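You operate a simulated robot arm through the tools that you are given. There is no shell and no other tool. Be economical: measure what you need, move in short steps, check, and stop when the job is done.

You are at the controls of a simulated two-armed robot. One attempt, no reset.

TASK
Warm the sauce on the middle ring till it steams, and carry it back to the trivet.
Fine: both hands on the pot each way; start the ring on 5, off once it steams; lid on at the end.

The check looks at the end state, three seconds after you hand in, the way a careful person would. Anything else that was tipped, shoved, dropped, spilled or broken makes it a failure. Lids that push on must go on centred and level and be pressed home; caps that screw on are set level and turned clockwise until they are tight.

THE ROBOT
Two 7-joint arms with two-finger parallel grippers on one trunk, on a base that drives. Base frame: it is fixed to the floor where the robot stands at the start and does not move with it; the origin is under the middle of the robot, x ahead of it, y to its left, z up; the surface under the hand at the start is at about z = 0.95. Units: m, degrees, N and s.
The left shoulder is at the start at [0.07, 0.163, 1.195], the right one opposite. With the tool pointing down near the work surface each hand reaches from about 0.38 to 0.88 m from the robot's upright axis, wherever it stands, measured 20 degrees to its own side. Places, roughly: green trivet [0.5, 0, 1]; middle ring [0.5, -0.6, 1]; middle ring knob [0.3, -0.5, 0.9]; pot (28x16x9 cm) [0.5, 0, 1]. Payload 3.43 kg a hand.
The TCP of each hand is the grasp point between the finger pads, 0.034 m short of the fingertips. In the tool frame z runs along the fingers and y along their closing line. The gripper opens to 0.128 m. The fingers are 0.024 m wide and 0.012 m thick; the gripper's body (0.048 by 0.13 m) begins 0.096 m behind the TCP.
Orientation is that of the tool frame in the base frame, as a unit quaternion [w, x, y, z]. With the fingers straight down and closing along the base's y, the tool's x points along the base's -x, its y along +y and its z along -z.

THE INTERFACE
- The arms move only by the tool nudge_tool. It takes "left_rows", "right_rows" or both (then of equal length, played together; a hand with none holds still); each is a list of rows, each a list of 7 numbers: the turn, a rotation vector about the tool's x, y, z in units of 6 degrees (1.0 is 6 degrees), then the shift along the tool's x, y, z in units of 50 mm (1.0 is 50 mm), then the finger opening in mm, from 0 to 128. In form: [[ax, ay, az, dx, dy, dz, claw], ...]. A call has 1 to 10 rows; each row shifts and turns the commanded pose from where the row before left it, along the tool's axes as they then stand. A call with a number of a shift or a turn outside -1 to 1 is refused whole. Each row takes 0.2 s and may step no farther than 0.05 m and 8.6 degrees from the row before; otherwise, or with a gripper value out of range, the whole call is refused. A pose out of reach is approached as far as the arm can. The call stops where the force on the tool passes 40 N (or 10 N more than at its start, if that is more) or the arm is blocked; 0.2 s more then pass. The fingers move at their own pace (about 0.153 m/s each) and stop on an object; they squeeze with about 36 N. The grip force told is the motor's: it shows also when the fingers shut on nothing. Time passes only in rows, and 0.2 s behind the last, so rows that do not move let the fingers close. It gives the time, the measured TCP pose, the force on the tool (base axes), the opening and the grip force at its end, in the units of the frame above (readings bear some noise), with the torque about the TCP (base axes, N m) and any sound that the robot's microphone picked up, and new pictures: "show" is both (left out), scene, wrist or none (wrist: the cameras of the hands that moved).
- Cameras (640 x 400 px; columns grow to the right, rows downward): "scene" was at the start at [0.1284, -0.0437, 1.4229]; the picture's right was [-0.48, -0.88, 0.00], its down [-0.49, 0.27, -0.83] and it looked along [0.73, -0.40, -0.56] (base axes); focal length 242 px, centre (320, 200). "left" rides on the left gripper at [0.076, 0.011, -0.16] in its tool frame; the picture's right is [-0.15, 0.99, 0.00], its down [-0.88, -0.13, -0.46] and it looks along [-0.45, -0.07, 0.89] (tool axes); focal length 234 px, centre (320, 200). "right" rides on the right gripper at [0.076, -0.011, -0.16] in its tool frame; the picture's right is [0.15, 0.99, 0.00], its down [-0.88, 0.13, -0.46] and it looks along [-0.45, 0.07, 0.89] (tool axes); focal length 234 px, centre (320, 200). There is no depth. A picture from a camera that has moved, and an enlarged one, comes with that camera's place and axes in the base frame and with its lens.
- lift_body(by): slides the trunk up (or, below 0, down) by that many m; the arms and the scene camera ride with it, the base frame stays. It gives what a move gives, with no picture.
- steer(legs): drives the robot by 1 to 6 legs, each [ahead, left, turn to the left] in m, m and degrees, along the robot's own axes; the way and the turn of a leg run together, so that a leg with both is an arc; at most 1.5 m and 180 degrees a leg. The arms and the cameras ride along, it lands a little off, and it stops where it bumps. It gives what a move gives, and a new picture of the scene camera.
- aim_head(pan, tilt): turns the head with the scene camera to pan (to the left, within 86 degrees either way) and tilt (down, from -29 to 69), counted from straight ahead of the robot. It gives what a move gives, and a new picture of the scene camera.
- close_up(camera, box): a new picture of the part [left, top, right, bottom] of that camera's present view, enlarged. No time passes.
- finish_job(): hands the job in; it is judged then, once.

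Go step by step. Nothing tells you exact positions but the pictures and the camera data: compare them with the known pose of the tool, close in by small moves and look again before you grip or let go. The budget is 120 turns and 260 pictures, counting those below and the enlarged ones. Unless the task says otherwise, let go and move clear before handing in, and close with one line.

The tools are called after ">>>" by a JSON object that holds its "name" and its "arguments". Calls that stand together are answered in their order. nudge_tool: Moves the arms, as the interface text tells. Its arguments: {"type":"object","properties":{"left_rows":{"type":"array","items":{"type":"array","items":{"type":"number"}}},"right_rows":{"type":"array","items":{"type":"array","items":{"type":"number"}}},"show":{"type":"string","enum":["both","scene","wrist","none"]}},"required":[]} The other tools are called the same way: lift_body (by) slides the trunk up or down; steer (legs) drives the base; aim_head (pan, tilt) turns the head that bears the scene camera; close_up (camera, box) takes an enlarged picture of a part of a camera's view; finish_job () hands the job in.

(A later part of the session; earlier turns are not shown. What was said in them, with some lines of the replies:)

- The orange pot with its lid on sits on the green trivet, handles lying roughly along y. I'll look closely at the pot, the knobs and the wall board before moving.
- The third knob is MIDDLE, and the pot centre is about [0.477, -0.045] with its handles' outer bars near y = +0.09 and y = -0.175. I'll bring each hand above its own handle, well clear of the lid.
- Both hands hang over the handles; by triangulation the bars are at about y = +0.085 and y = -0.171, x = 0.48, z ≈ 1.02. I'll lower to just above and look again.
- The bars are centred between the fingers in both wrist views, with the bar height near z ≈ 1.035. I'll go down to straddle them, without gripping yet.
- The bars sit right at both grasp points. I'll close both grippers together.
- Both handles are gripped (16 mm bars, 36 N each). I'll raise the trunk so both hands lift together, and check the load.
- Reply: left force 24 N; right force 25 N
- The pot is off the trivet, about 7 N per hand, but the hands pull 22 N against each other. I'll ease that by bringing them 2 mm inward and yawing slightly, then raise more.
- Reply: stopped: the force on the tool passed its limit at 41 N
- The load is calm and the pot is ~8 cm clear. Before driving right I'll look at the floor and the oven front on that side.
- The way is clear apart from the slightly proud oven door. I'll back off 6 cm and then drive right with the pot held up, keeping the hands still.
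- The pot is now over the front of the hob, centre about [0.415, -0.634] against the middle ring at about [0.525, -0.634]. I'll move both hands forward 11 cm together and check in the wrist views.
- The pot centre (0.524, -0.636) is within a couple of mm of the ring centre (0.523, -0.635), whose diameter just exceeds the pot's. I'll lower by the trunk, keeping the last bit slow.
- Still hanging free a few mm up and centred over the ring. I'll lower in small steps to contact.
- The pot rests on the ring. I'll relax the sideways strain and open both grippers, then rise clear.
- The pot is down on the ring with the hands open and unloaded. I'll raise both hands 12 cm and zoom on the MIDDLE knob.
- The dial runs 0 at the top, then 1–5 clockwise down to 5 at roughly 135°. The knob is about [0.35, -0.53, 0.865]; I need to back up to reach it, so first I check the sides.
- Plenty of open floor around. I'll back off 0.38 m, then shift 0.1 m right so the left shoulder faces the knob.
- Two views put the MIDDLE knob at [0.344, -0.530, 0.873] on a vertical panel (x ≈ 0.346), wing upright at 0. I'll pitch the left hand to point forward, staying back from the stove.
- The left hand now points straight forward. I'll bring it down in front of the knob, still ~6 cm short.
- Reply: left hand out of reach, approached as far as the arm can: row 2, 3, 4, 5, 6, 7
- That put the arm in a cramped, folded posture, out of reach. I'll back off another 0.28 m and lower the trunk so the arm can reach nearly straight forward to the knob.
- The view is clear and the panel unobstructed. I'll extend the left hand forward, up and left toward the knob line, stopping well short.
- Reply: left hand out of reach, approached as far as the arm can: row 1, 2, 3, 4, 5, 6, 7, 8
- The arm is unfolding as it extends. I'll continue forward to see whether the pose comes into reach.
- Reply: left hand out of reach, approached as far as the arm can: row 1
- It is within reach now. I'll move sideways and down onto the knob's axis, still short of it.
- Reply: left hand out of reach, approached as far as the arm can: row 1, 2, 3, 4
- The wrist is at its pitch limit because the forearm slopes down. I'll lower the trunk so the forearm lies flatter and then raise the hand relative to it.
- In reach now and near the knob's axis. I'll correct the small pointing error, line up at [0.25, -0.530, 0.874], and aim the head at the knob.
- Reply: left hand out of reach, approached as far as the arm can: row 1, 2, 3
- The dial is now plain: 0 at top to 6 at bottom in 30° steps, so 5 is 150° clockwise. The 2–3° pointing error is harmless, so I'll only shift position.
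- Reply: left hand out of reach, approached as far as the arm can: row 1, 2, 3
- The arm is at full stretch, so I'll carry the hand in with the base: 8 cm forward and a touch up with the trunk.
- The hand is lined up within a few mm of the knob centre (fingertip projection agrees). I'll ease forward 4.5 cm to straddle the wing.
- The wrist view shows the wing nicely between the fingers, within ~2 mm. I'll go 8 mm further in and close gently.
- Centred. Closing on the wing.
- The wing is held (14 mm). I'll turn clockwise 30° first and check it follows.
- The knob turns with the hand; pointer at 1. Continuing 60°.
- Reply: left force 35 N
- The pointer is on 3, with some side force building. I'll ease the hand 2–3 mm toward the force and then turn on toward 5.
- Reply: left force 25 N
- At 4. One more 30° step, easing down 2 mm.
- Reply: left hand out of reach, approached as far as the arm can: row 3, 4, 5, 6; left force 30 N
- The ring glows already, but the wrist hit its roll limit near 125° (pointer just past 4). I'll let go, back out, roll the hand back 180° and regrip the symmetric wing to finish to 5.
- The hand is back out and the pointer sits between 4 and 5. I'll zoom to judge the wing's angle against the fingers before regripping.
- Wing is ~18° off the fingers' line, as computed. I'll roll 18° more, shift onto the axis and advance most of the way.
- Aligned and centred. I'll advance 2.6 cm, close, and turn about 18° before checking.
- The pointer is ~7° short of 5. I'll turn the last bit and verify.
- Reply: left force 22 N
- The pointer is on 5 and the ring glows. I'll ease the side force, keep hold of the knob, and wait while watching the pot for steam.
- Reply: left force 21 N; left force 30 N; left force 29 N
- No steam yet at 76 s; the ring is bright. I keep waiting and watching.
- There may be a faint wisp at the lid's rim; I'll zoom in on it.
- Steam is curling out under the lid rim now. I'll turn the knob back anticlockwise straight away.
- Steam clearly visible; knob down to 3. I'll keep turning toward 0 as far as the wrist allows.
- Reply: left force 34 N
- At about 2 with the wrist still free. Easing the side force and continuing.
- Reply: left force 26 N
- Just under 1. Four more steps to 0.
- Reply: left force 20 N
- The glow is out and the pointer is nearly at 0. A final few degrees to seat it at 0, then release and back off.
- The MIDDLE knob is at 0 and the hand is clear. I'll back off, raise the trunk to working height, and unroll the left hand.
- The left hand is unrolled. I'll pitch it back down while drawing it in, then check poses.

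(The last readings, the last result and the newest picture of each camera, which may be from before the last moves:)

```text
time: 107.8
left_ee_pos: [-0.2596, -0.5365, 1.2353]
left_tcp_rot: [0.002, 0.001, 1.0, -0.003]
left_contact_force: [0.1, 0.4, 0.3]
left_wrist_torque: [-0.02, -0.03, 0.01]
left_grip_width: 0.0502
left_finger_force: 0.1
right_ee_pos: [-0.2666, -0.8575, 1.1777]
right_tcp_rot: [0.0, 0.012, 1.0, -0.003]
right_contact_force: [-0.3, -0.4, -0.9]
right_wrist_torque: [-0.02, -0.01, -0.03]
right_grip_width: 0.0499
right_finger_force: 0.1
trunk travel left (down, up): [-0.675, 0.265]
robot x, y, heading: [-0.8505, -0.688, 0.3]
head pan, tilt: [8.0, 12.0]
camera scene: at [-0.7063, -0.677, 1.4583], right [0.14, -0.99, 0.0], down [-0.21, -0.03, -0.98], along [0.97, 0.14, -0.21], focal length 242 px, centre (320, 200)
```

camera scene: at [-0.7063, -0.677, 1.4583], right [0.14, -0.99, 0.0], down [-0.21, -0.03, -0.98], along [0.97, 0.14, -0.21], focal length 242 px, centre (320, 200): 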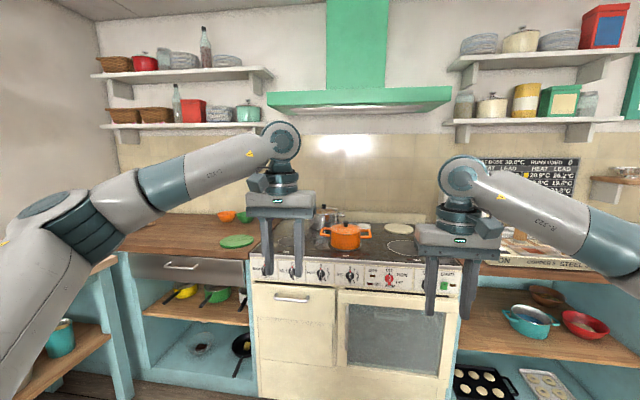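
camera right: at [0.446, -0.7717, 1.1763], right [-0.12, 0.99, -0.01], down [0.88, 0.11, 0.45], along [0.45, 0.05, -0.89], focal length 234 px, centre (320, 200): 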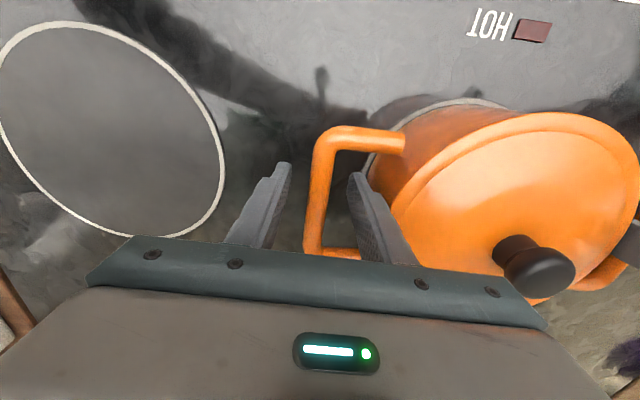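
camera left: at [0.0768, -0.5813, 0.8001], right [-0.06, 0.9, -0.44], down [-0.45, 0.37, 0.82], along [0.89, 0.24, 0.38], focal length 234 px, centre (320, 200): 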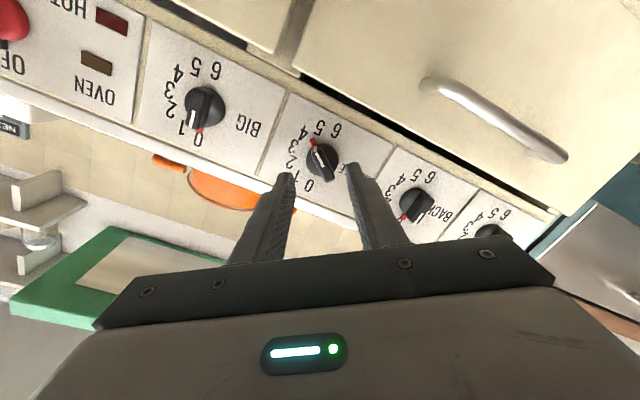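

Both hands point down again. I'll drive back to the stove so the right hand lands over its handle, keeping everything above the lid knob.

>>> {"name": "steer", "arguments": {"legs": [[0, 0.094, 0], [0.6, 0, 0], [0.19, 0, 0]]}}

>>> {"name": "aim_head", "arguments": {"pan": 0, "tilt": 50}}

```text
time: 113.1
left_ee_pos: [0.5244, -0.4393, 1.2363]
left_tcp_rot: [0.002, 0.0, 1.0, -0.004]
left_contact_force: [-0.5, -0.5, 1.1]
left_wrist_torque: [0.03, 0.03, -0.01]
left_grip_width: 0.0501
left_finger_force: 0.0
right_ee_pos: [0.5194, -0.7597, 1.1779]
right_tcp_rot: [0.0, 0.012, 1.0, -0.003]
right_contact_force: [0.6, 0.4, -0.1]
right_wrist_torque: [-0.01, 0.01, -0.05]
right_grip_width: 0.0499
right_finger_force: 0.0
trunk travel left (down, up): [-0.675, 0.265]
robot x, y, heading: [-0.058, -0.59, 0.4]
head pan, tilt: [8.0, 12.0]
camera scene: at [0.0795, -0.5796, 1.4586], right [0.14, -0.99, 0.0], down [-0.21, -0.03, -0.98], along [0.97, 0.14, -0.21], focal length 242 px, centre (320, 200)
```

scene: 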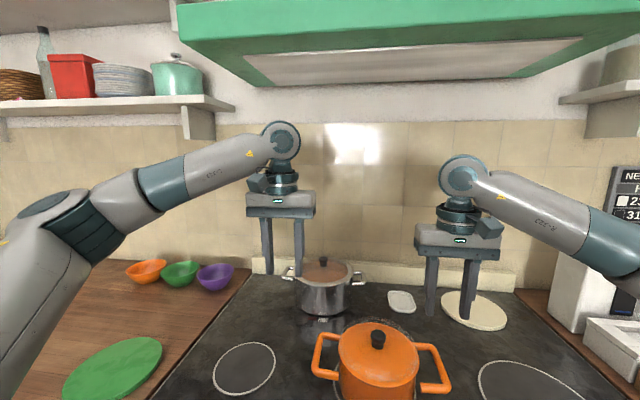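

```text
time: 114.1
left_ee_pos: [0.526, -0.4399, 1.235]
left_tcp_rot: [0.002, 0.001, 1.0, -0.003]
left_contact_force: [0.3, -0.2, 0.8]
left_wrist_torque: [-0.01, -0.03, -0.03]
left_grip_width: 0.0498
left_finger_force: 0.0
right_ee_pos: [0.5213, -0.7597, 1.1775]
right_tcp_rot: [0.0, 0.013, 1.0, -0.004]
right_contact_force: [0.3, -0.4, 0.4]
right_wrist_torque: [-0.01, 0.0, -0.02]
right_grip_width: 0.0498
right_finger_force: 0.0
trunk travel left (down, up): [-0.675, 0.265]
robot x, y, heading: [-0.0634, -0.5904, 0.1]
head pan, tilt: [0.0, 50.0]
camera scene: at [0.0648, -0.5926, 1.3999], right [0.0, -1.0, 0.0], down [-0.77, 0.0, -0.64], along [0.64, 0.0, -0.77], focal length 242 px, centre (320, 200)
```

scene: 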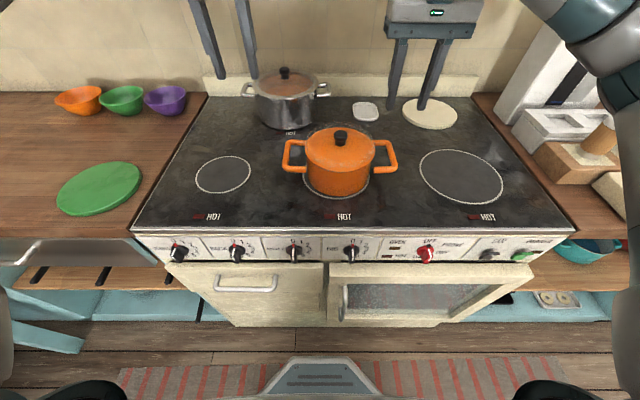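

The ring is off and the pot sits undisturbed. I'll bring both hands down to just above the handles at the same spots as before.

>>> {"name": "nudge_tool", "arguments": {"left_rows": [[0, 0, 0.2, 0.02, -0.4, 0.5, 54], [0, 0, 0, 0.03, -0.5, 0.8, 54], [0, 0, 0, 0.03, -0.5, 0.85, 54], [0, 0, 0, 0, 0, 0.95, 54]], "right_rows": [[0, 0, 0, -0.02, -0.04, 0.45, 54], [0, 0, 0, 0, -0.04, 0.5, 54], [0, 0, 0, 0, 0, 0.5, 54], [0, 0, 0, 0, 0, 0.5, 54]]}}

```text
time: 115.1
left_ee_pos: [0.5222, -0.5097, 1.0791]
left_tcp_rot: [0.001, 0.011, 1.0, -0.004]
left_contact_force: [-0.4, 0.1, 0.6]
left_wrist_torque: [-0.05, 0.05, 0.0]
left_grip_width: 0.0539
left_finger_force: 0.1
right_ee_pos: [0.5239, -0.7636, 1.0802]
right_tcp_rot: [-0.001, 0.013, 1.0, -0.004]
right_contact_force: [0.6, 0.2, -1.6]
right_wrist_torque: [0.01, -0.02, -0.03]
right_grip_width: 0.054
right_finger_force: 0.1
trunk travel left (down, up): [-0.675, 0.265]
robot x, y, heading: [-0.0617, -0.5932, 0.4]
head pan, tilt: [0.0, 50.0]
camera scene: at [0.0669, -0.5919, 1.3997], right [0.0, -1.0, 0.0], down [-0.77, 0.0, -0.64], along [0.64, 0.0, -0.77], focal length 242 px, centre (320, 200)
camera right: at [0.4458, -0.7722, 1.2406], right [-0.12, 0.99, -0.01], down [0.88, 0.11, 0.45], along [0.45, 0.05, -0.89], focal length 234 px, centre (320, 200)
camera left: at [0.4472, -0.4967, 1.2395], right [0.17, 0.99, -0.01], down [0.88, -0.15, 0.46], along [0.45, -0.08, -0.89], focal length 234 px, centre (320, 200)
```

scene: 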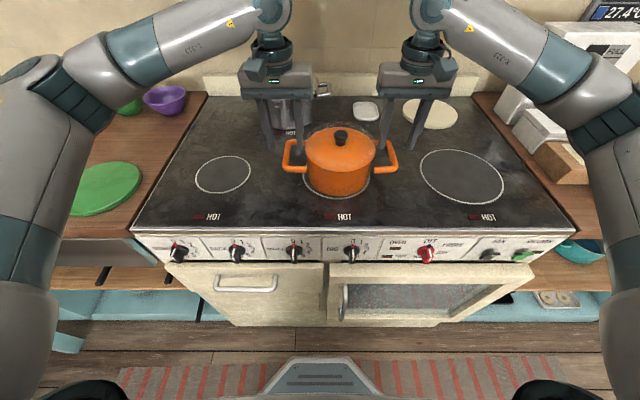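
right: 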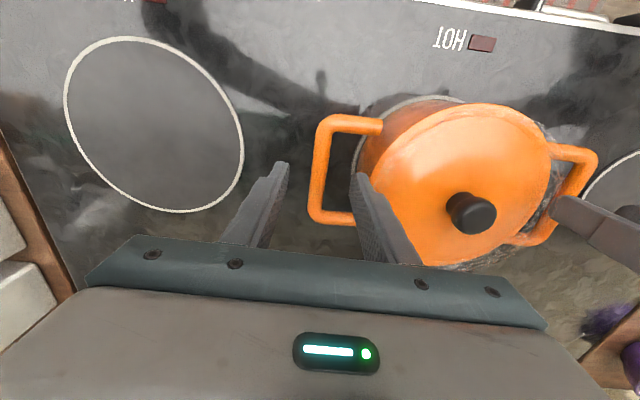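
left: 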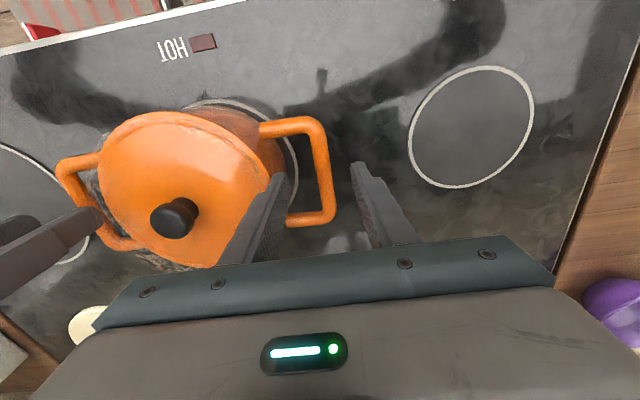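

Handles are centred between the fingers. I'll lower to the previous grip height and close.

>>> {"name": "nudge_tool", "arguments": {"left_rows": [[0, 0, 0, 0.03, 0, 0.5, 54], [0, 0, 0, 0, 0, 0.4, 54], [0, 0, 0, 0, 0, 0.33, 54], [0, 0, 0, 0, 0, 0, 30], [0, 0, 0, 0, 0, 0, 0], [0, 0, 0, 0, 0, 0, 0], [0, 0, 0, 0, 0, 0, 0]], "right_rows": [[0, 0, 0, 0, 0, 0.5, 54], [0, 0, 0, 0, 0, 0.4, 54], [0, 0, 0, 0, 0, 0.37, 54], [0, 0, 0, 0, 0, 0, 30], [0, 0, 0, 0, 0, 0, 0], [0, 0, 0, 0, 0, 0, 0], [0, 0, 0, 0, 0, 0, 0]]}}

>>> {"name": "lift_body", "arguments": {"by": 0.03}}

```text
time: 116.0
left_ee_pos: [0.5231, -0.5126, 1.0288]
left_tcp_rot: [0.009, 0.009, 1.0, -0.007]
left_contact_force: [0.4, 0.1, 0.1]
left_wrist_torque: [0.04, 0.0, 0.04]
left_grip_width: 0.0302
left_finger_force: 0.1
right_ee_pos: [0.5203, -0.7651, 1.0198]
right_tcp_rot: [0.0, 0.011, 1.0, -0.003]
right_contact_force: [0.8, 0.7, 0.1]
right_wrist_torque: [0.04, 0.06, -0.03]
right_grip_width: 0.0299
right_finger_force: 0.2
trunk travel left (down, up): [-0.675, 0.265]
robot x, y, heading: [-0.0608, -0.5926, 0.3]
head pan, tilt: [0.0, 50.0]
stopped in row 4 (left hand): the force on the tool passed its limit at 47 N (the readings are from after the stop); the commanded pose is now the measured one
camera scene: at [0.0654, -0.5931, 1.3995], right [0.0, -1.0, 0.0], down [-0.77, 0.0, -0.64], along [0.64, 0.0, -0.77], focal length 242 px, centre (320, 200)
camera right: at [0.4441, -0.7735, 1.1804], right [-0.12, 0.99, -0.01], down [0.88, 0.11, 0.45], along [0.45, 0.05, -0.89], focal length 234 px, centre (320, 200)
camera left: at [0.4462, -0.4976, 1.1867], right [0.17, 0.99, -0.01], down [0.87, -0.14, 0.47], along [0.46, -0.09, -0.88], focal length 234 px, centre (320, 200)
```

scene: 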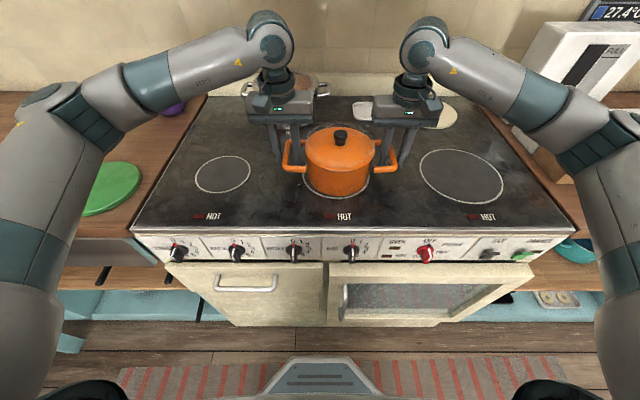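
right: 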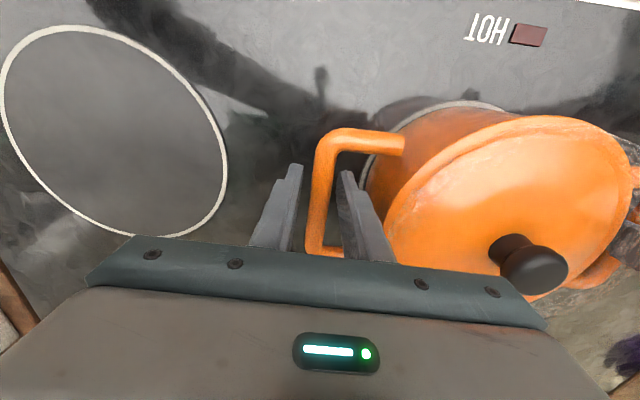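
left: 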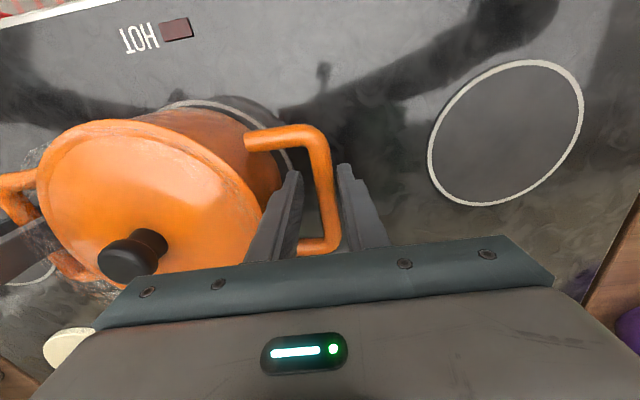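

```text
time: 116.7
left_ee_pos: [0.5244, -0.5125, 1.0579]
left_tcp_rot: [0.008, 0.009, 1.0, -0.008]
left_contact_force: [0.5, 0.4, -0.1]
left_wrist_torque: [0.01, 0.02, 0.05]
left_grip_width: 0.03
left_finger_force: 0.0
right_ee_pos: [0.5222, -0.7623, 1.0492]
right_tcp_rot: [-0.001, 0.011, 1.0, -0.002]
right_contact_force: [0.6, 0.1, 0.3]
right_wrist_torque: [-0.03, 0.03, 0.0]
right_grip_width: 0.0302
right_finger_force: 0.1
trunk travel left (down, up): [-0.705, 0.235]
robot x, y, heading: [-0.0601, -0.5899, 0.3]
head pan, tilt: [0.0, 50.0]
```

The left hand met something near the end of the descent (47 N), probably its inner finger against the pot or lid rim, and the hands had not closed. I'll check the lid and left finger clearance.

>>> {"name": "close_up", "arguments": {"camera": "scene", "box": [260, 110, 420, 210]}}

>>> {"name": "close_up", "arguments": {"camera": "left", "box": [20, 80, 400, 317]}}

```text
4.00 times, centred on (340, 160) of scene
camera zoom: at [0.0664, -0.5925, 1.4296], right [0.0, -1.0, 0.0], down [-0.77, 0.0, -0.64], along [0.64, 0.0, -0.77], focal length 969 px, centre (240, 360)
```

zoom: 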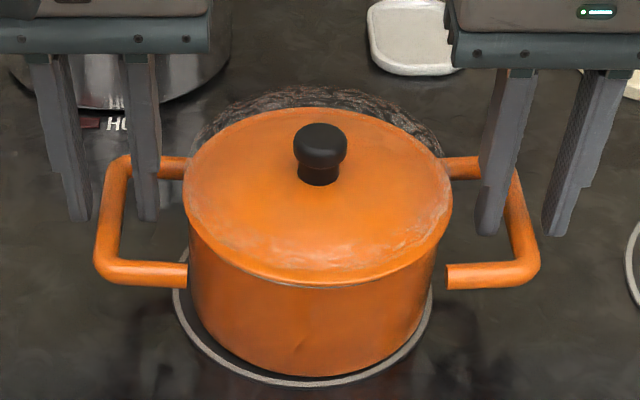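

```text
1.68 times, centred on (210, 198) of left
camera zoom: at [0.447, -0.4971, 1.2166], right [0.17, 0.99, -0.01], down [0.87, -0.14, 0.47], along [0.46, -0.09, -0.88], focal length 394 px, centre (505, 202)
```

zoom: 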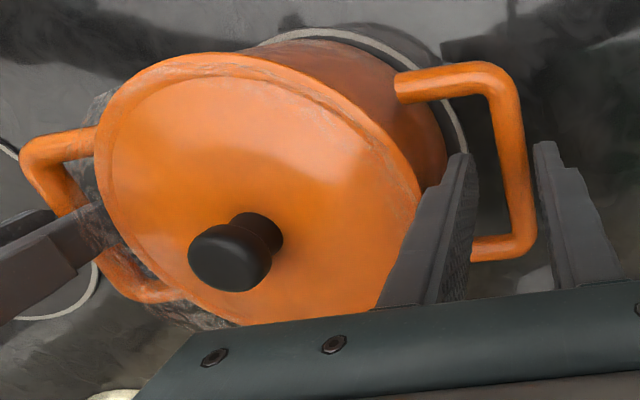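

The lid looks level and seated, and nothing moved. The left tool leans ~1° toward the pot, so I'll straighten it, recentre on the bar with a narrower opening, and go down slowly without closing.

>>> {"name": "nudge_tool", "arguments": {"left_rows": [[-0.15, 0.15, 0, 0.03, 0.07, 0, 42], [0, 0, 0, 0, 0, 0.2, 42], [0, 0, 0, 0, 0, 0.2, 42], [0, 0, 0, 0, 0, 0.2, 42], [0, 0, 0, 0, 0, 0.18, 42]], "right_rows": [[0, 0, 0, 0, -0.03, 0, 42], [0, 0, 0, 0, 0, 0.16, 42], [0, 0, 0, 0, 0, 0.16, 42], [0, 0, 0, 0, 0, 0.16, 42], [0, 0, 0, 0, 0, 0.17, 42]]}}

```text
time: 117.9
left_ee_pos: [0.5222, -0.5078, 1.0195]
left_tcp_rot: [0.0, 0.01, 1.0, 0.001]
left_contact_force: [0.5, -0.8, 0.2]
left_wrist_torque: [0.04, 0.04, -0.02]
left_grip_width: 0.0421
left_finger_force: 0.1
right_ee_pos: [0.5218, -0.7661, 1.0166]
right_tcp_rot: [0.0, 0.011, 1.0, -0.003]
right_contact_force: [-0.1, -0.6, 0.2]
right_wrist_torque: [-0.02, 0.02, -0.01]
right_grip_width: 0.0419
right_finger_force: 0.1
trunk travel left (down, up): [-0.705, 0.235]
robot x, y, heading: [-0.0592, -0.5921, 0.1]
head pan, tilt: [0.0, 50.0]
camera scene: at [0.0657, -0.5926, 1.4298], right [0.0, -1.0, 0.0], down [-0.77, 0.0, -0.64], along [0.64, 0.0, -0.77], focal length 242 px, centre (320, 200)
camera right: at [0.4446, -0.775, 1.178], right [-0.12, 0.99, -0.01], down [0.88, 0.11, 0.45], along [0.45, 0.05, -0.89], focal length 234 px, centre (320, 200)
camera left: at [0.4474, -0.4963, 1.1787], right [0.17, 0.99, 0.0], down [0.88, -0.15, 0.46], along [0.45, -0.08, -0.89], focal length 234 px, centre (320, 200)
```

scene: 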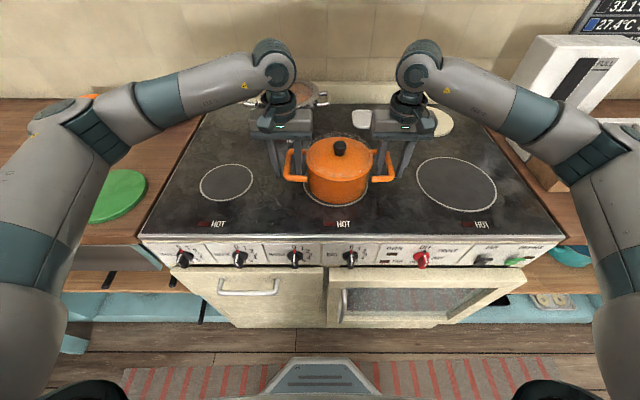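
right: 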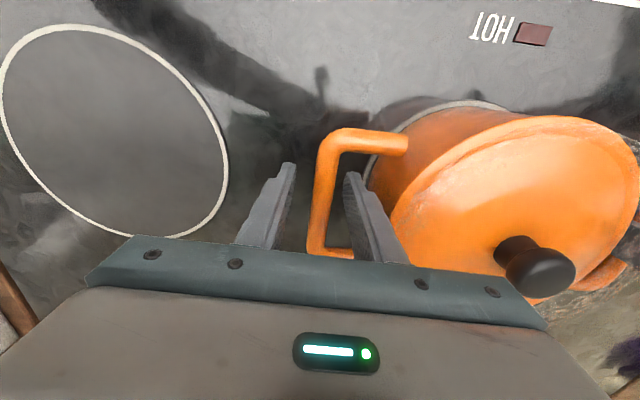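
left: 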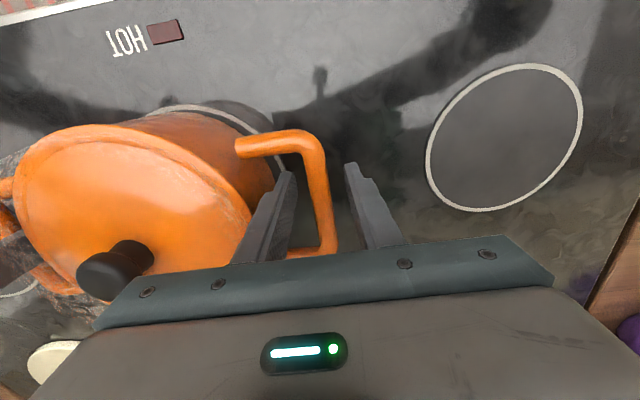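

Clear of contact and both bars between the fingers. Closing now, with the right hand nudged 2 mm.

>>> {"name": "nudge_tool", "arguments": {"left_rows": [[0, 0, 0, 0, 0, 0, 42], [0, 0, 0, 0, 0, 0, 24], [0, 0, 0, 0, 0, 0, 10], [0, 0, 0, 0, 0, 0, 0], [0, 0, 0, 0, 0, 0, 0]], "right_rows": [[0, 0, 0, 0, 0.05, 0, 42], [0, 0, 0, 0, 0, 0, 24], [0, 0, 0, 0, 0, 0, 10], [0, 0, 0, 0, 0, 0, 0], [0, 0, 0, 0, 0, 0, 0]], "show": "none"}}

>>> {"name": "lift_body", "arguments": {"by": 0.02}}

>>> {"name": "close_up", "arguments": {"camera": "scene", "box": [240, 110, 440, 235]}}

```text
time: 119.1
left_ee_pos: [0.5225, -0.5083, 1.0185]
left_tcp_rot: [0.001, 0.009, 1.0, 0.0]
left_contact_force: [6.3, 6.9, -0.5]
left_wrist_torque: [-0.05, 0.31, 0.7]
left_grip_width: 0.0154
left_finger_force: 35.3
right_ee_pos: [0.5215, -0.7649, 1.0181]
right_tcp_rot: [-0.001, 0.012, 1.0, -0.003]
right_contact_force: [-7.5, -9.1, 1.3]
right_wrist_torque: [0.03, -0.41, 0.94]
right_grip_width: 0.0154
right_finger_force: 36.2
trunk travel left (down, up): [-0.705, 0.235]
robot x, y, heading: [-0.062, -0.5916, 0.2]
head pan, tilt: [0.0, 50.0]
```

```text
time: 119.8
left_ee_pos: [0.5221, -0.5091, 1.0382]
left_tcp_rot: [0.001, 0.01, 1.0, 0.0]
left_contact_force: [7.1, 10.8, -6.7]
left_wrist_torque: [0.01, -0.05, 0.81]
left_grip_width: 0.0159
left_finger_force: 36.0
right_ee_pos: [0.5211, -0.7655, 1.0367]
right_tcp_rot: [-0.002, 0.012, 1.0, -0.003]
right_contact_force: [-7.5, -11.0, -7.0]
right_wrist_torque: [-0.02, 0.16, 0.9]
right_grip_width: 0.0155
right_finger_force: 35.8
trunk travel left (down, up): [-0.725, 0.215]
robot x, y, heading: [-0.0645, -0.5902, 0.3]
head pan, tilt: [0.0, 50.0]
```

```text
3.20 times, centred on (340, 172) of scene
camera zoom: at [0.0668, -0.5927, 1.4496], right [0.0, -1.0, 0.0], down [-0.77, 0.0, -0.64], along [0.64, 0.0, -0.77], focal length 775 px, centre (256, 288)
```

zoom: 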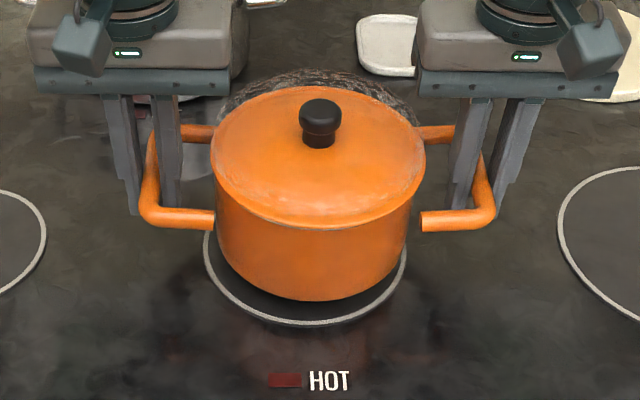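

The pot is up, with the load shared. I'll raise it 6 cm more, draw it back 5 cm, and drive left to the trivet.

>>> {"name": "lift_body", "arguments": {"by": 0.06}}

>>> {"name": "nudge_tool", "arguments": {"left_rows": [[0, 0, 0, 0.25, 0, 0, 0], [0, 0, 0, 0.25, 0, 0, 0], [0, 0, 0, 0.25, 0, 0, 0], [0, 0, 0, 0.24, 0, 0, 0]], "right_rows": [[0, 0, 0, 0.25, 0, 0, 0], [0, 0, 0, 0.25, 0, 0, 0], [0, 0, 0, 0.25, 0, 0, 0], [0, 0, 0, 0.24, 0, 0, 0]], "show": "none"}}

>>> {"name": "steer", "arguments": {"legs": [[0, 0.3, 0], [0, 0.296, 0]]}}

>>> {"name": "close_up", "arguments": {"camera": "scene", "box": [220, 100, 460, 260]}}

```text
time: 120.8
left_ee_pos: [0.5223, -0.5088, 1.0983]
left_tcp_rot: [-0.001, 0.01, 1.0, -0.001]
left_contact_force: [7.0, 15.1, -6.0]
left_wrist_torque: [-0.02, -0.42, 0.79]
left_grip_width: 0.0156
left_finger_force: 36.3
right_ee_pos: [0.5226, -0.7651, 1.096]
right_tcp_rot: [-0.001, 0.012, 1.0, -0.004]
right_contact_force: [-6.5, -15.4, -6.1]
right_wrist_torque: [-0.01, 0.5, 0.88]
right_grip_width: 0.0155
right_finger_force: 35.8
trunk travel left (down, up): [-0.785, 0.155]
robot x, y, heading: [-0.0606, -0.5951, 0.3]
head pan, tilt: [0.0, 50.0]
```

```text
time: 121.8
left_ee_pos: [0.4712, -0.5081, 1.0996]
left_tcp_rot: [0.001, 0.01, 1.0, -0.001]
left_contact_force: [6.5, 20.8, -6.5]
left_wrist_torque: [-0.06, 0.15, 0.76]
left_grip_width: 0.0158
left_finger_force: 36.2
right_ee_pos: [0.4719, -0.7635, 1.0977]
right_tcp_rot: [-0.001, 0.013, 1.0, -0.004]
right_contact_force: [-6.4, -20.5, -7.0]
right_wrist_torque: [0.06, -0.06, 0.89]
right_grip_width: 0.0157
right_finger_force: 35.8
trunk travel left (down, up): [-0.785, 0.155]
robot x, y, heading: [-0.0609, -0.5903, 0.0]
head pan, tilt: [0.0, 50.0]
```

```text
time: 125.5
left_ee_pos: [0.4721, 0.0879, 1.0991]
left_tcp_rot: [0.0, 0.011, 1.0, 0.0]
left_contact_force: [5.5, 21.1, -5.6]
left_wrist_torque: [-0.03, -0.01, 0.75]
left_grip_width: 0.0156
left_finger_force: 36.1
right_ee_pos: [0.4718, -0.1683, 1.0964]
right_tcp_rot: [-0.001, 0.011, 1.0, -0.003]
right_contact_force: [-6.3, -21.6, -6.7]
right_wrist_torque: [0.04, 0.14, 0.86]
right_grip_width: 0.016
right_finger_force: 35.8
trunk travel left (down, up): [-0.785, 0.155]
robot x, y, heading: [-0.0659, 0.0025, 0.2]
head pan, tilt: [0.0, 50.0]
camera scene: at [0.0654, 0.0028, 1.5096], right [0.0, -1.0, 0.0], down [-0.77, 0.0, -0.64], along [0.64, 0.0, -0.77], focal length 242 px, centre (320, 200)
```

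scene: 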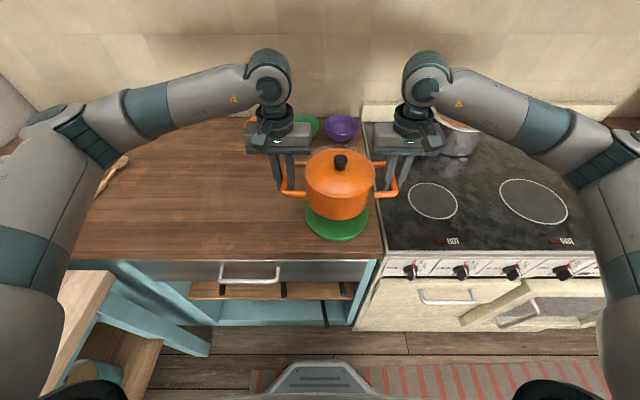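

```text
2.50 times, centred on (340, 180) of scene
camera zoom: at [0.0654, 0.0028, 1.5096], right [0.0, -1.0, 0.0], down [-0.77, 0.0, -0.64], along [0.64, 0.0, -0.77], focal length 606 px, centre (270, 250)
```

zoom: 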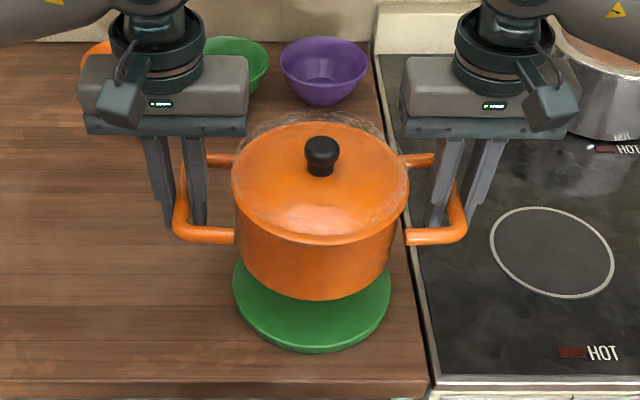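

The pot hangs over the trivet (trivet centre ≈ [0.476, -0.043], pot centre [0.472, -0.040]). I'll trim 3 mm, relax the squeeze, and lower.

>>> {"name": "nudge_tool", "arguments": {"left_rows": [[0, 0, 0, -0.06, -0.02, 0, 0], [0, 0, 0, 0, 0, 0, 0]], "right_rows": [[0, 0, 0, -0.06, -0.07, 0, 0], [0, 0, 0, 0, 0, 0, 0]], "show": "none"}}

>>> {"name": "lift_body", "arguments": {"by": -0.06}}

>>> {"name": "close_up", "arguments": {"camera": "scene", "box": [240, 110, 440, 250]}}

```text
time: 126.0
left_ee_pos: [0.4738, 0.0868, 1.0989]
left_tcp_rot: [0.0, 0.01, 1.0, -0.002]
left_contact_force: [6.1, -16.1, -6.2]
left_wrist_torque: [0.06, 0.17, 0.8]
left_grip_width: 0.0153
left_finger_force: 35.8
right_ee_pos: [0.473, -0.1703, 1.0964]
right_tcp_rot: [-0.002, 0.011, 1.0, -0.002]
right_contact_force: [-6.0, 17.6, -6.6]
right_wrist_torque: [0.0, -0.09, 0.89]
right_grip_width: 0.0157
right_finger_force: 36.3
trunk travel left (down, up): [-0.785, 0.155]
robot x, y, heading: [-0.0625, 0.0052, 0.3]
head pan, tilt: [0.0, 50.0]
```

```text
time: 127.0
left_ee_pos: [0.4745, 0.0852, 1.0398]
left_tcp_rot: [0.001, 0.011, 1.0, -0.003]
left_contact_force: [6.5, -30.9, -6.4]
left_wrist_torque: [0.1, -0.52, 0.75]
left_grip_width: 0.0158
left_finger_force: 36.0
right_ee_pos: [0.4746, -0.1697, 1.0367]
right_tcp_rot: [0.0, 0.012, 1.0, -0.002]
right_contact_force: [-6.1, 30.8, -6.4]
right_wrist_torque: [-0.15, 0.6, 0.82]
right_grip_width: 0.0157
right_finger_force: 36.1
trunk travel left (down, up): [-0.725, 0.215]
robot x, y, heading: [-0.065, 0.0022, -0.1]
head pan, tilt: [0.0, 50.0]
```

```text
2.86 times, centred on (340, 180) of scene
camera zoom: at [0.065, 0.0041, 1.4497], right [0.0, -1.0, 0.0], down [-0.77, 0.0, -0.64], along [0.64, 0.0, -0.77], focal length 692 px, centre (263, 257)
```

zoom: 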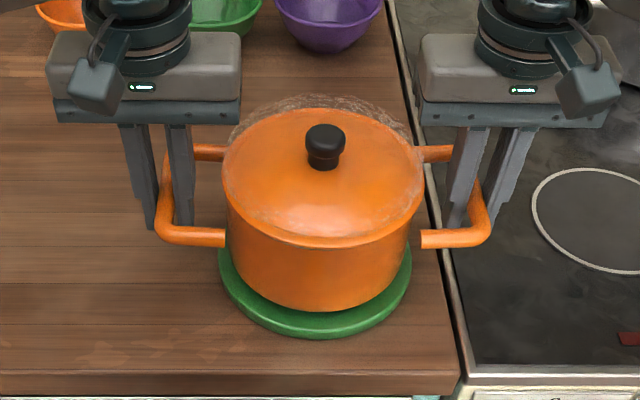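

Centred over the trivet, still just above it, with 31 N of sideways strain. I'll ease that and settle down in small steps.

>>> {"name": "nudge_tool", "arguments": {"left_rows": [[0, 0, 0, 0, -0.03, 0, 0], [0, 0, 0, 0, 0, 0, 0]], "right_rows": [[0, 0, 0, 0, 0.03, 0, 0], [0, 0, 0, 0, 0, 0, 0]], "show": "none"}}

>>> {"name": "lift_body", "arguments": {"by": -0.007}}

>>> {"name": "lift_body", "arguments": {"by": -0.004}}

>>> {"name": "close_up", "arguments": {"camera": "scene", "box": [240, 110, 440, 250]}}

```text
time: 127.7
left_ee_pos: [0.4745, 0.0861, 1.0387]
left_tcp_rot: [0.001, 0.009, 1.0, -0.001]
left_contact_force: [7.5, -19.0, -6.5]
left_wrist_torque: [-0.01, -0.19, 0.79]
left_grip_width: 0.0158
left_finger_force: 36.1
right_ee_pos: [0.4749, -0.1704, 1.037]
right_tcp_rot: [0.0, 0.013, 1.0, -0.004]
right_contact_force: [-5.7, 19.4, -6.3]
right_wrist_torque: [-0.07, 0.31, 0.93]
right_grip_width: 0.0159
right_finger_force: 35.8
trunk travel left (down, up): [-0.725, 0.215]
robot x, y, heading: [-0.0649, 0.004, -0.0]
head pan, tilt: [0.0, 50.0]
```

```text
time: 128.2
left_ee_pos: [0.4746, 0.087, 1.0314]
left_tcp_rot: [0.001, 0.01, 1.0, -0.001]
left_contact_force: [6.2, -15.6, -5.7]
left_wrist_torque: [0.02, -0.03, 0.81]
left_grip_width: 0.0157
left_finger_force: 35.8
right_ee_pos: [0.4749, -0.1702, 1.031]
right_tcp_rot: [-0.001, 0.012, 1.0, -0.005]
right_contact_force: [-7.3, 15.0, -6.2]
right_wrist_torque: [-0.08, 0.07, 0.87]
right_grip_width: 0.0156
right_finger_force: 36.2
trunk travel left (down, up): [-0.718, 0.222]
robot x, y, heading: [-0.067, 0.0061, 0.2]
head pan, tilt: [0.0, 50.0]
```

```text
time: 128.7
left_ee_pos: [0.4739, 0.0872, 1.0316]
left_tcp_rot: [0.003, 0.01, 1.0, -0.001]
left_contact_force: [12.0, -10.5, 15.2]
left_wrist_torque: [-0.04, 0.55, 0.76]
left_grip_width: 0.0155
left_finger_force: 36.2
right_ee_pos: [0.4734, -0.1698, 1.028]
right_tcp_rot: [0.002, 0.013, 1.0, -0.003]
right_contact_force: [0.2, 8.6, 17.9]
right_wrist_torque: [-0.02, 0.65, 0.89]
right_grip_width: 0.0156
right_finger_force: 36.3
trunk travel left (down, up): [-0.714, 0.226]
robot x, y, heading: [-0.0657, 0.003, -0.2]
head pan, tilt: [0.0, 50.0]
```

```text
2.86 times, centred on (340, 180) of scene
camera zoom: at [0.0633, 0.0044, 1.4396], right [0.0, -1.0, 0.0], down [-0.77, 0.0, -0.64], along [0.64, 0.0, -0.77], focal length 692 px, centre (263, 257)
```

zoom: 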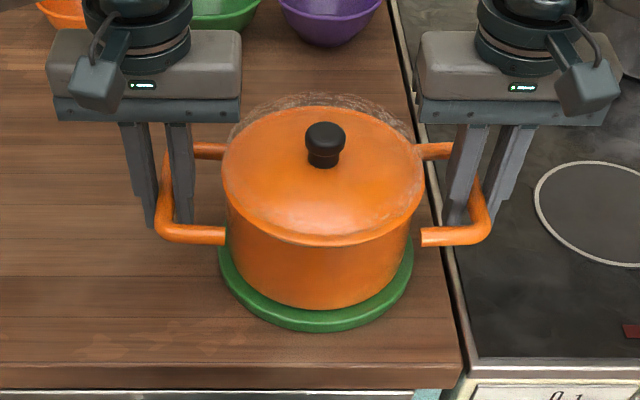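

Seated on the trivet. I'll relieve the downward press, open both hands, and rise straight up.

>>> {"name": "nudge_tool", "arguments": {"left_rows": [[0, 0, 0, 0, 0, -0.03, 0], [0, 0, 0, 0, 0, 0, 20], [0, 0, 0, 0, 0, 0, 42], [0, 0, 0, 0, 0, 0, 42], [0, 0, 0, 0, 0, -0.2, 42], [0, 0, 0, 0, 0, -0.4, 42], [0, 0, 0, 0, 0, -0.7, 42], [0, 0, 0, 0, 0, -0.9, 42], [0, 0, 0, 0, 0, -0.9, 42]], "right_rows": [[0, 0, 0, 0, 0, -0.03, 0], [0, 0, 0, 0, 0, 0, 20], [0, 0, 0, 0, 0, 0, 42], [0, 0, 0, 0, 0, 0, 42], [0, 0, 0, 0, 0, -0.2, 42], [0, 0, 0, 0, 0, -0.4, 42], [0, 0, 0, 0, 0, -0.7, 42], [0, 0, 0, 0, 0, -0.9, 42], [0, 0, 0, 0, 0, -0.9, 42]], "show": "scene"}}

>>> {"name": "close_up", "arguments": {"camera": "scene", "box": [260, 120, 420, 245]}}

>>> {"name": "close_up", "arguments": {"camera": "left", "box": [60, 40, 380, 240]}}

```text
time: 130.7
left_ee_pos: [0.4707, 0.087, 1.1855]
left_tcp_rot: [0.002, 0.011, 1.0, 0.0]
left_contact_force: [0.4, -0.9, 0.4]
left_wrist_torque: [0.0, -0.04, -0.03]
left_grip_width: 0.0421
left_finger_force: 0.1
right_ee_pos: [0.4721, -0.1672, 1.1849]
right_tcp_rot: [0.0, 0.012, 1.0, -0.004]
right_contact_force: [0.3, 0.3, 0.2]
right_wrist_torque: [-0.03, -0.06, -0.05]
right_grip_width: 0.0419
right_finger_force: 0.1
trunk travel left (down, up): [-0.714, 0.226]
robot x, y, heading: [-0.0624, 0.0008, 0.1]
head pan, tilt: [0.0, 50.0]
camera scene: at [0.0618, 0.0044, 1.4388], right [0.0, -1.0, 0.0], down [-0.77, 0.0, -0.64], along [0.64, 0.0, -0.77], focal length 242 px, centre (320, 200)
```

scene: 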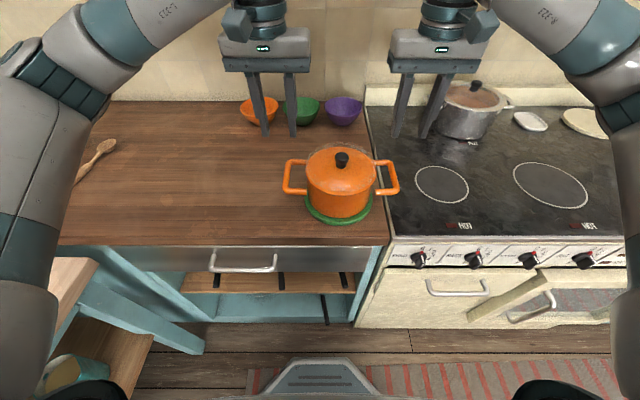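

```text
3.20 times, centred on (340, 182) of scene
camera zoom: at [0.0618, 0.0044, 1.4388], right [0.0, -1.0, 0.0], down [-0.77, 0.0, -0.64], along [0.64, 0.0, -0.77], focal length 775 px, centre (256, 256)
```

zoom: 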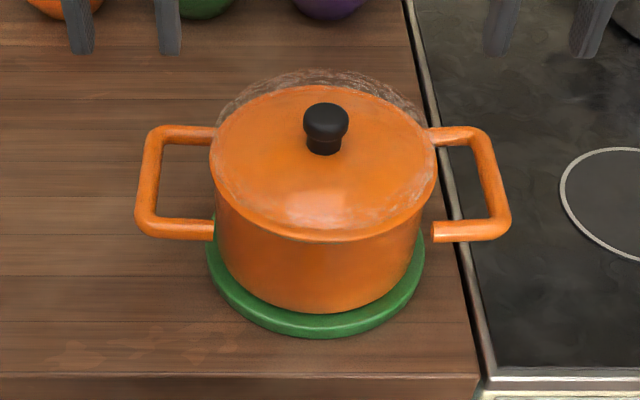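

```text
2.00 times, centred on (220, 140) of left
camera zoom: at [0.3961, 0.0989, 1.3459], right [0.17, 0.99, 0.0], down [0.88, -0.15, 0.46], along [0.45, -0.08, -0.89], focal length 468 px, centre (520, 320)
```

zoom: 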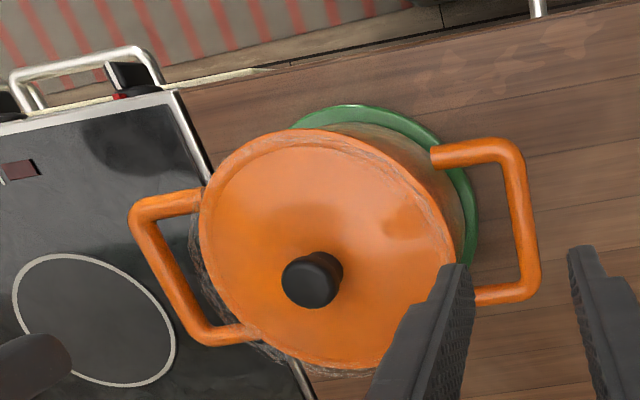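

The pot stands centred on the green trivet, steaming, with its lid on. The MIDDLE knob is at 0, both hands are clear, and I see nothing else disturbed, so I'm handing in.

>>> {"name": "finish_job", "arguments": {}}

```text
The job is handed in.
```

The sauce was warmed on the middle ring at 5 until it steamed. The ring is off, and the pot is back on the trivet with its lid on, carried both ways with both hands. Going down to pick it up from the ring, the left hand bumped something (47 N). The lid looked level and nothing seemed moved afterwards, but I never saw what it touched.
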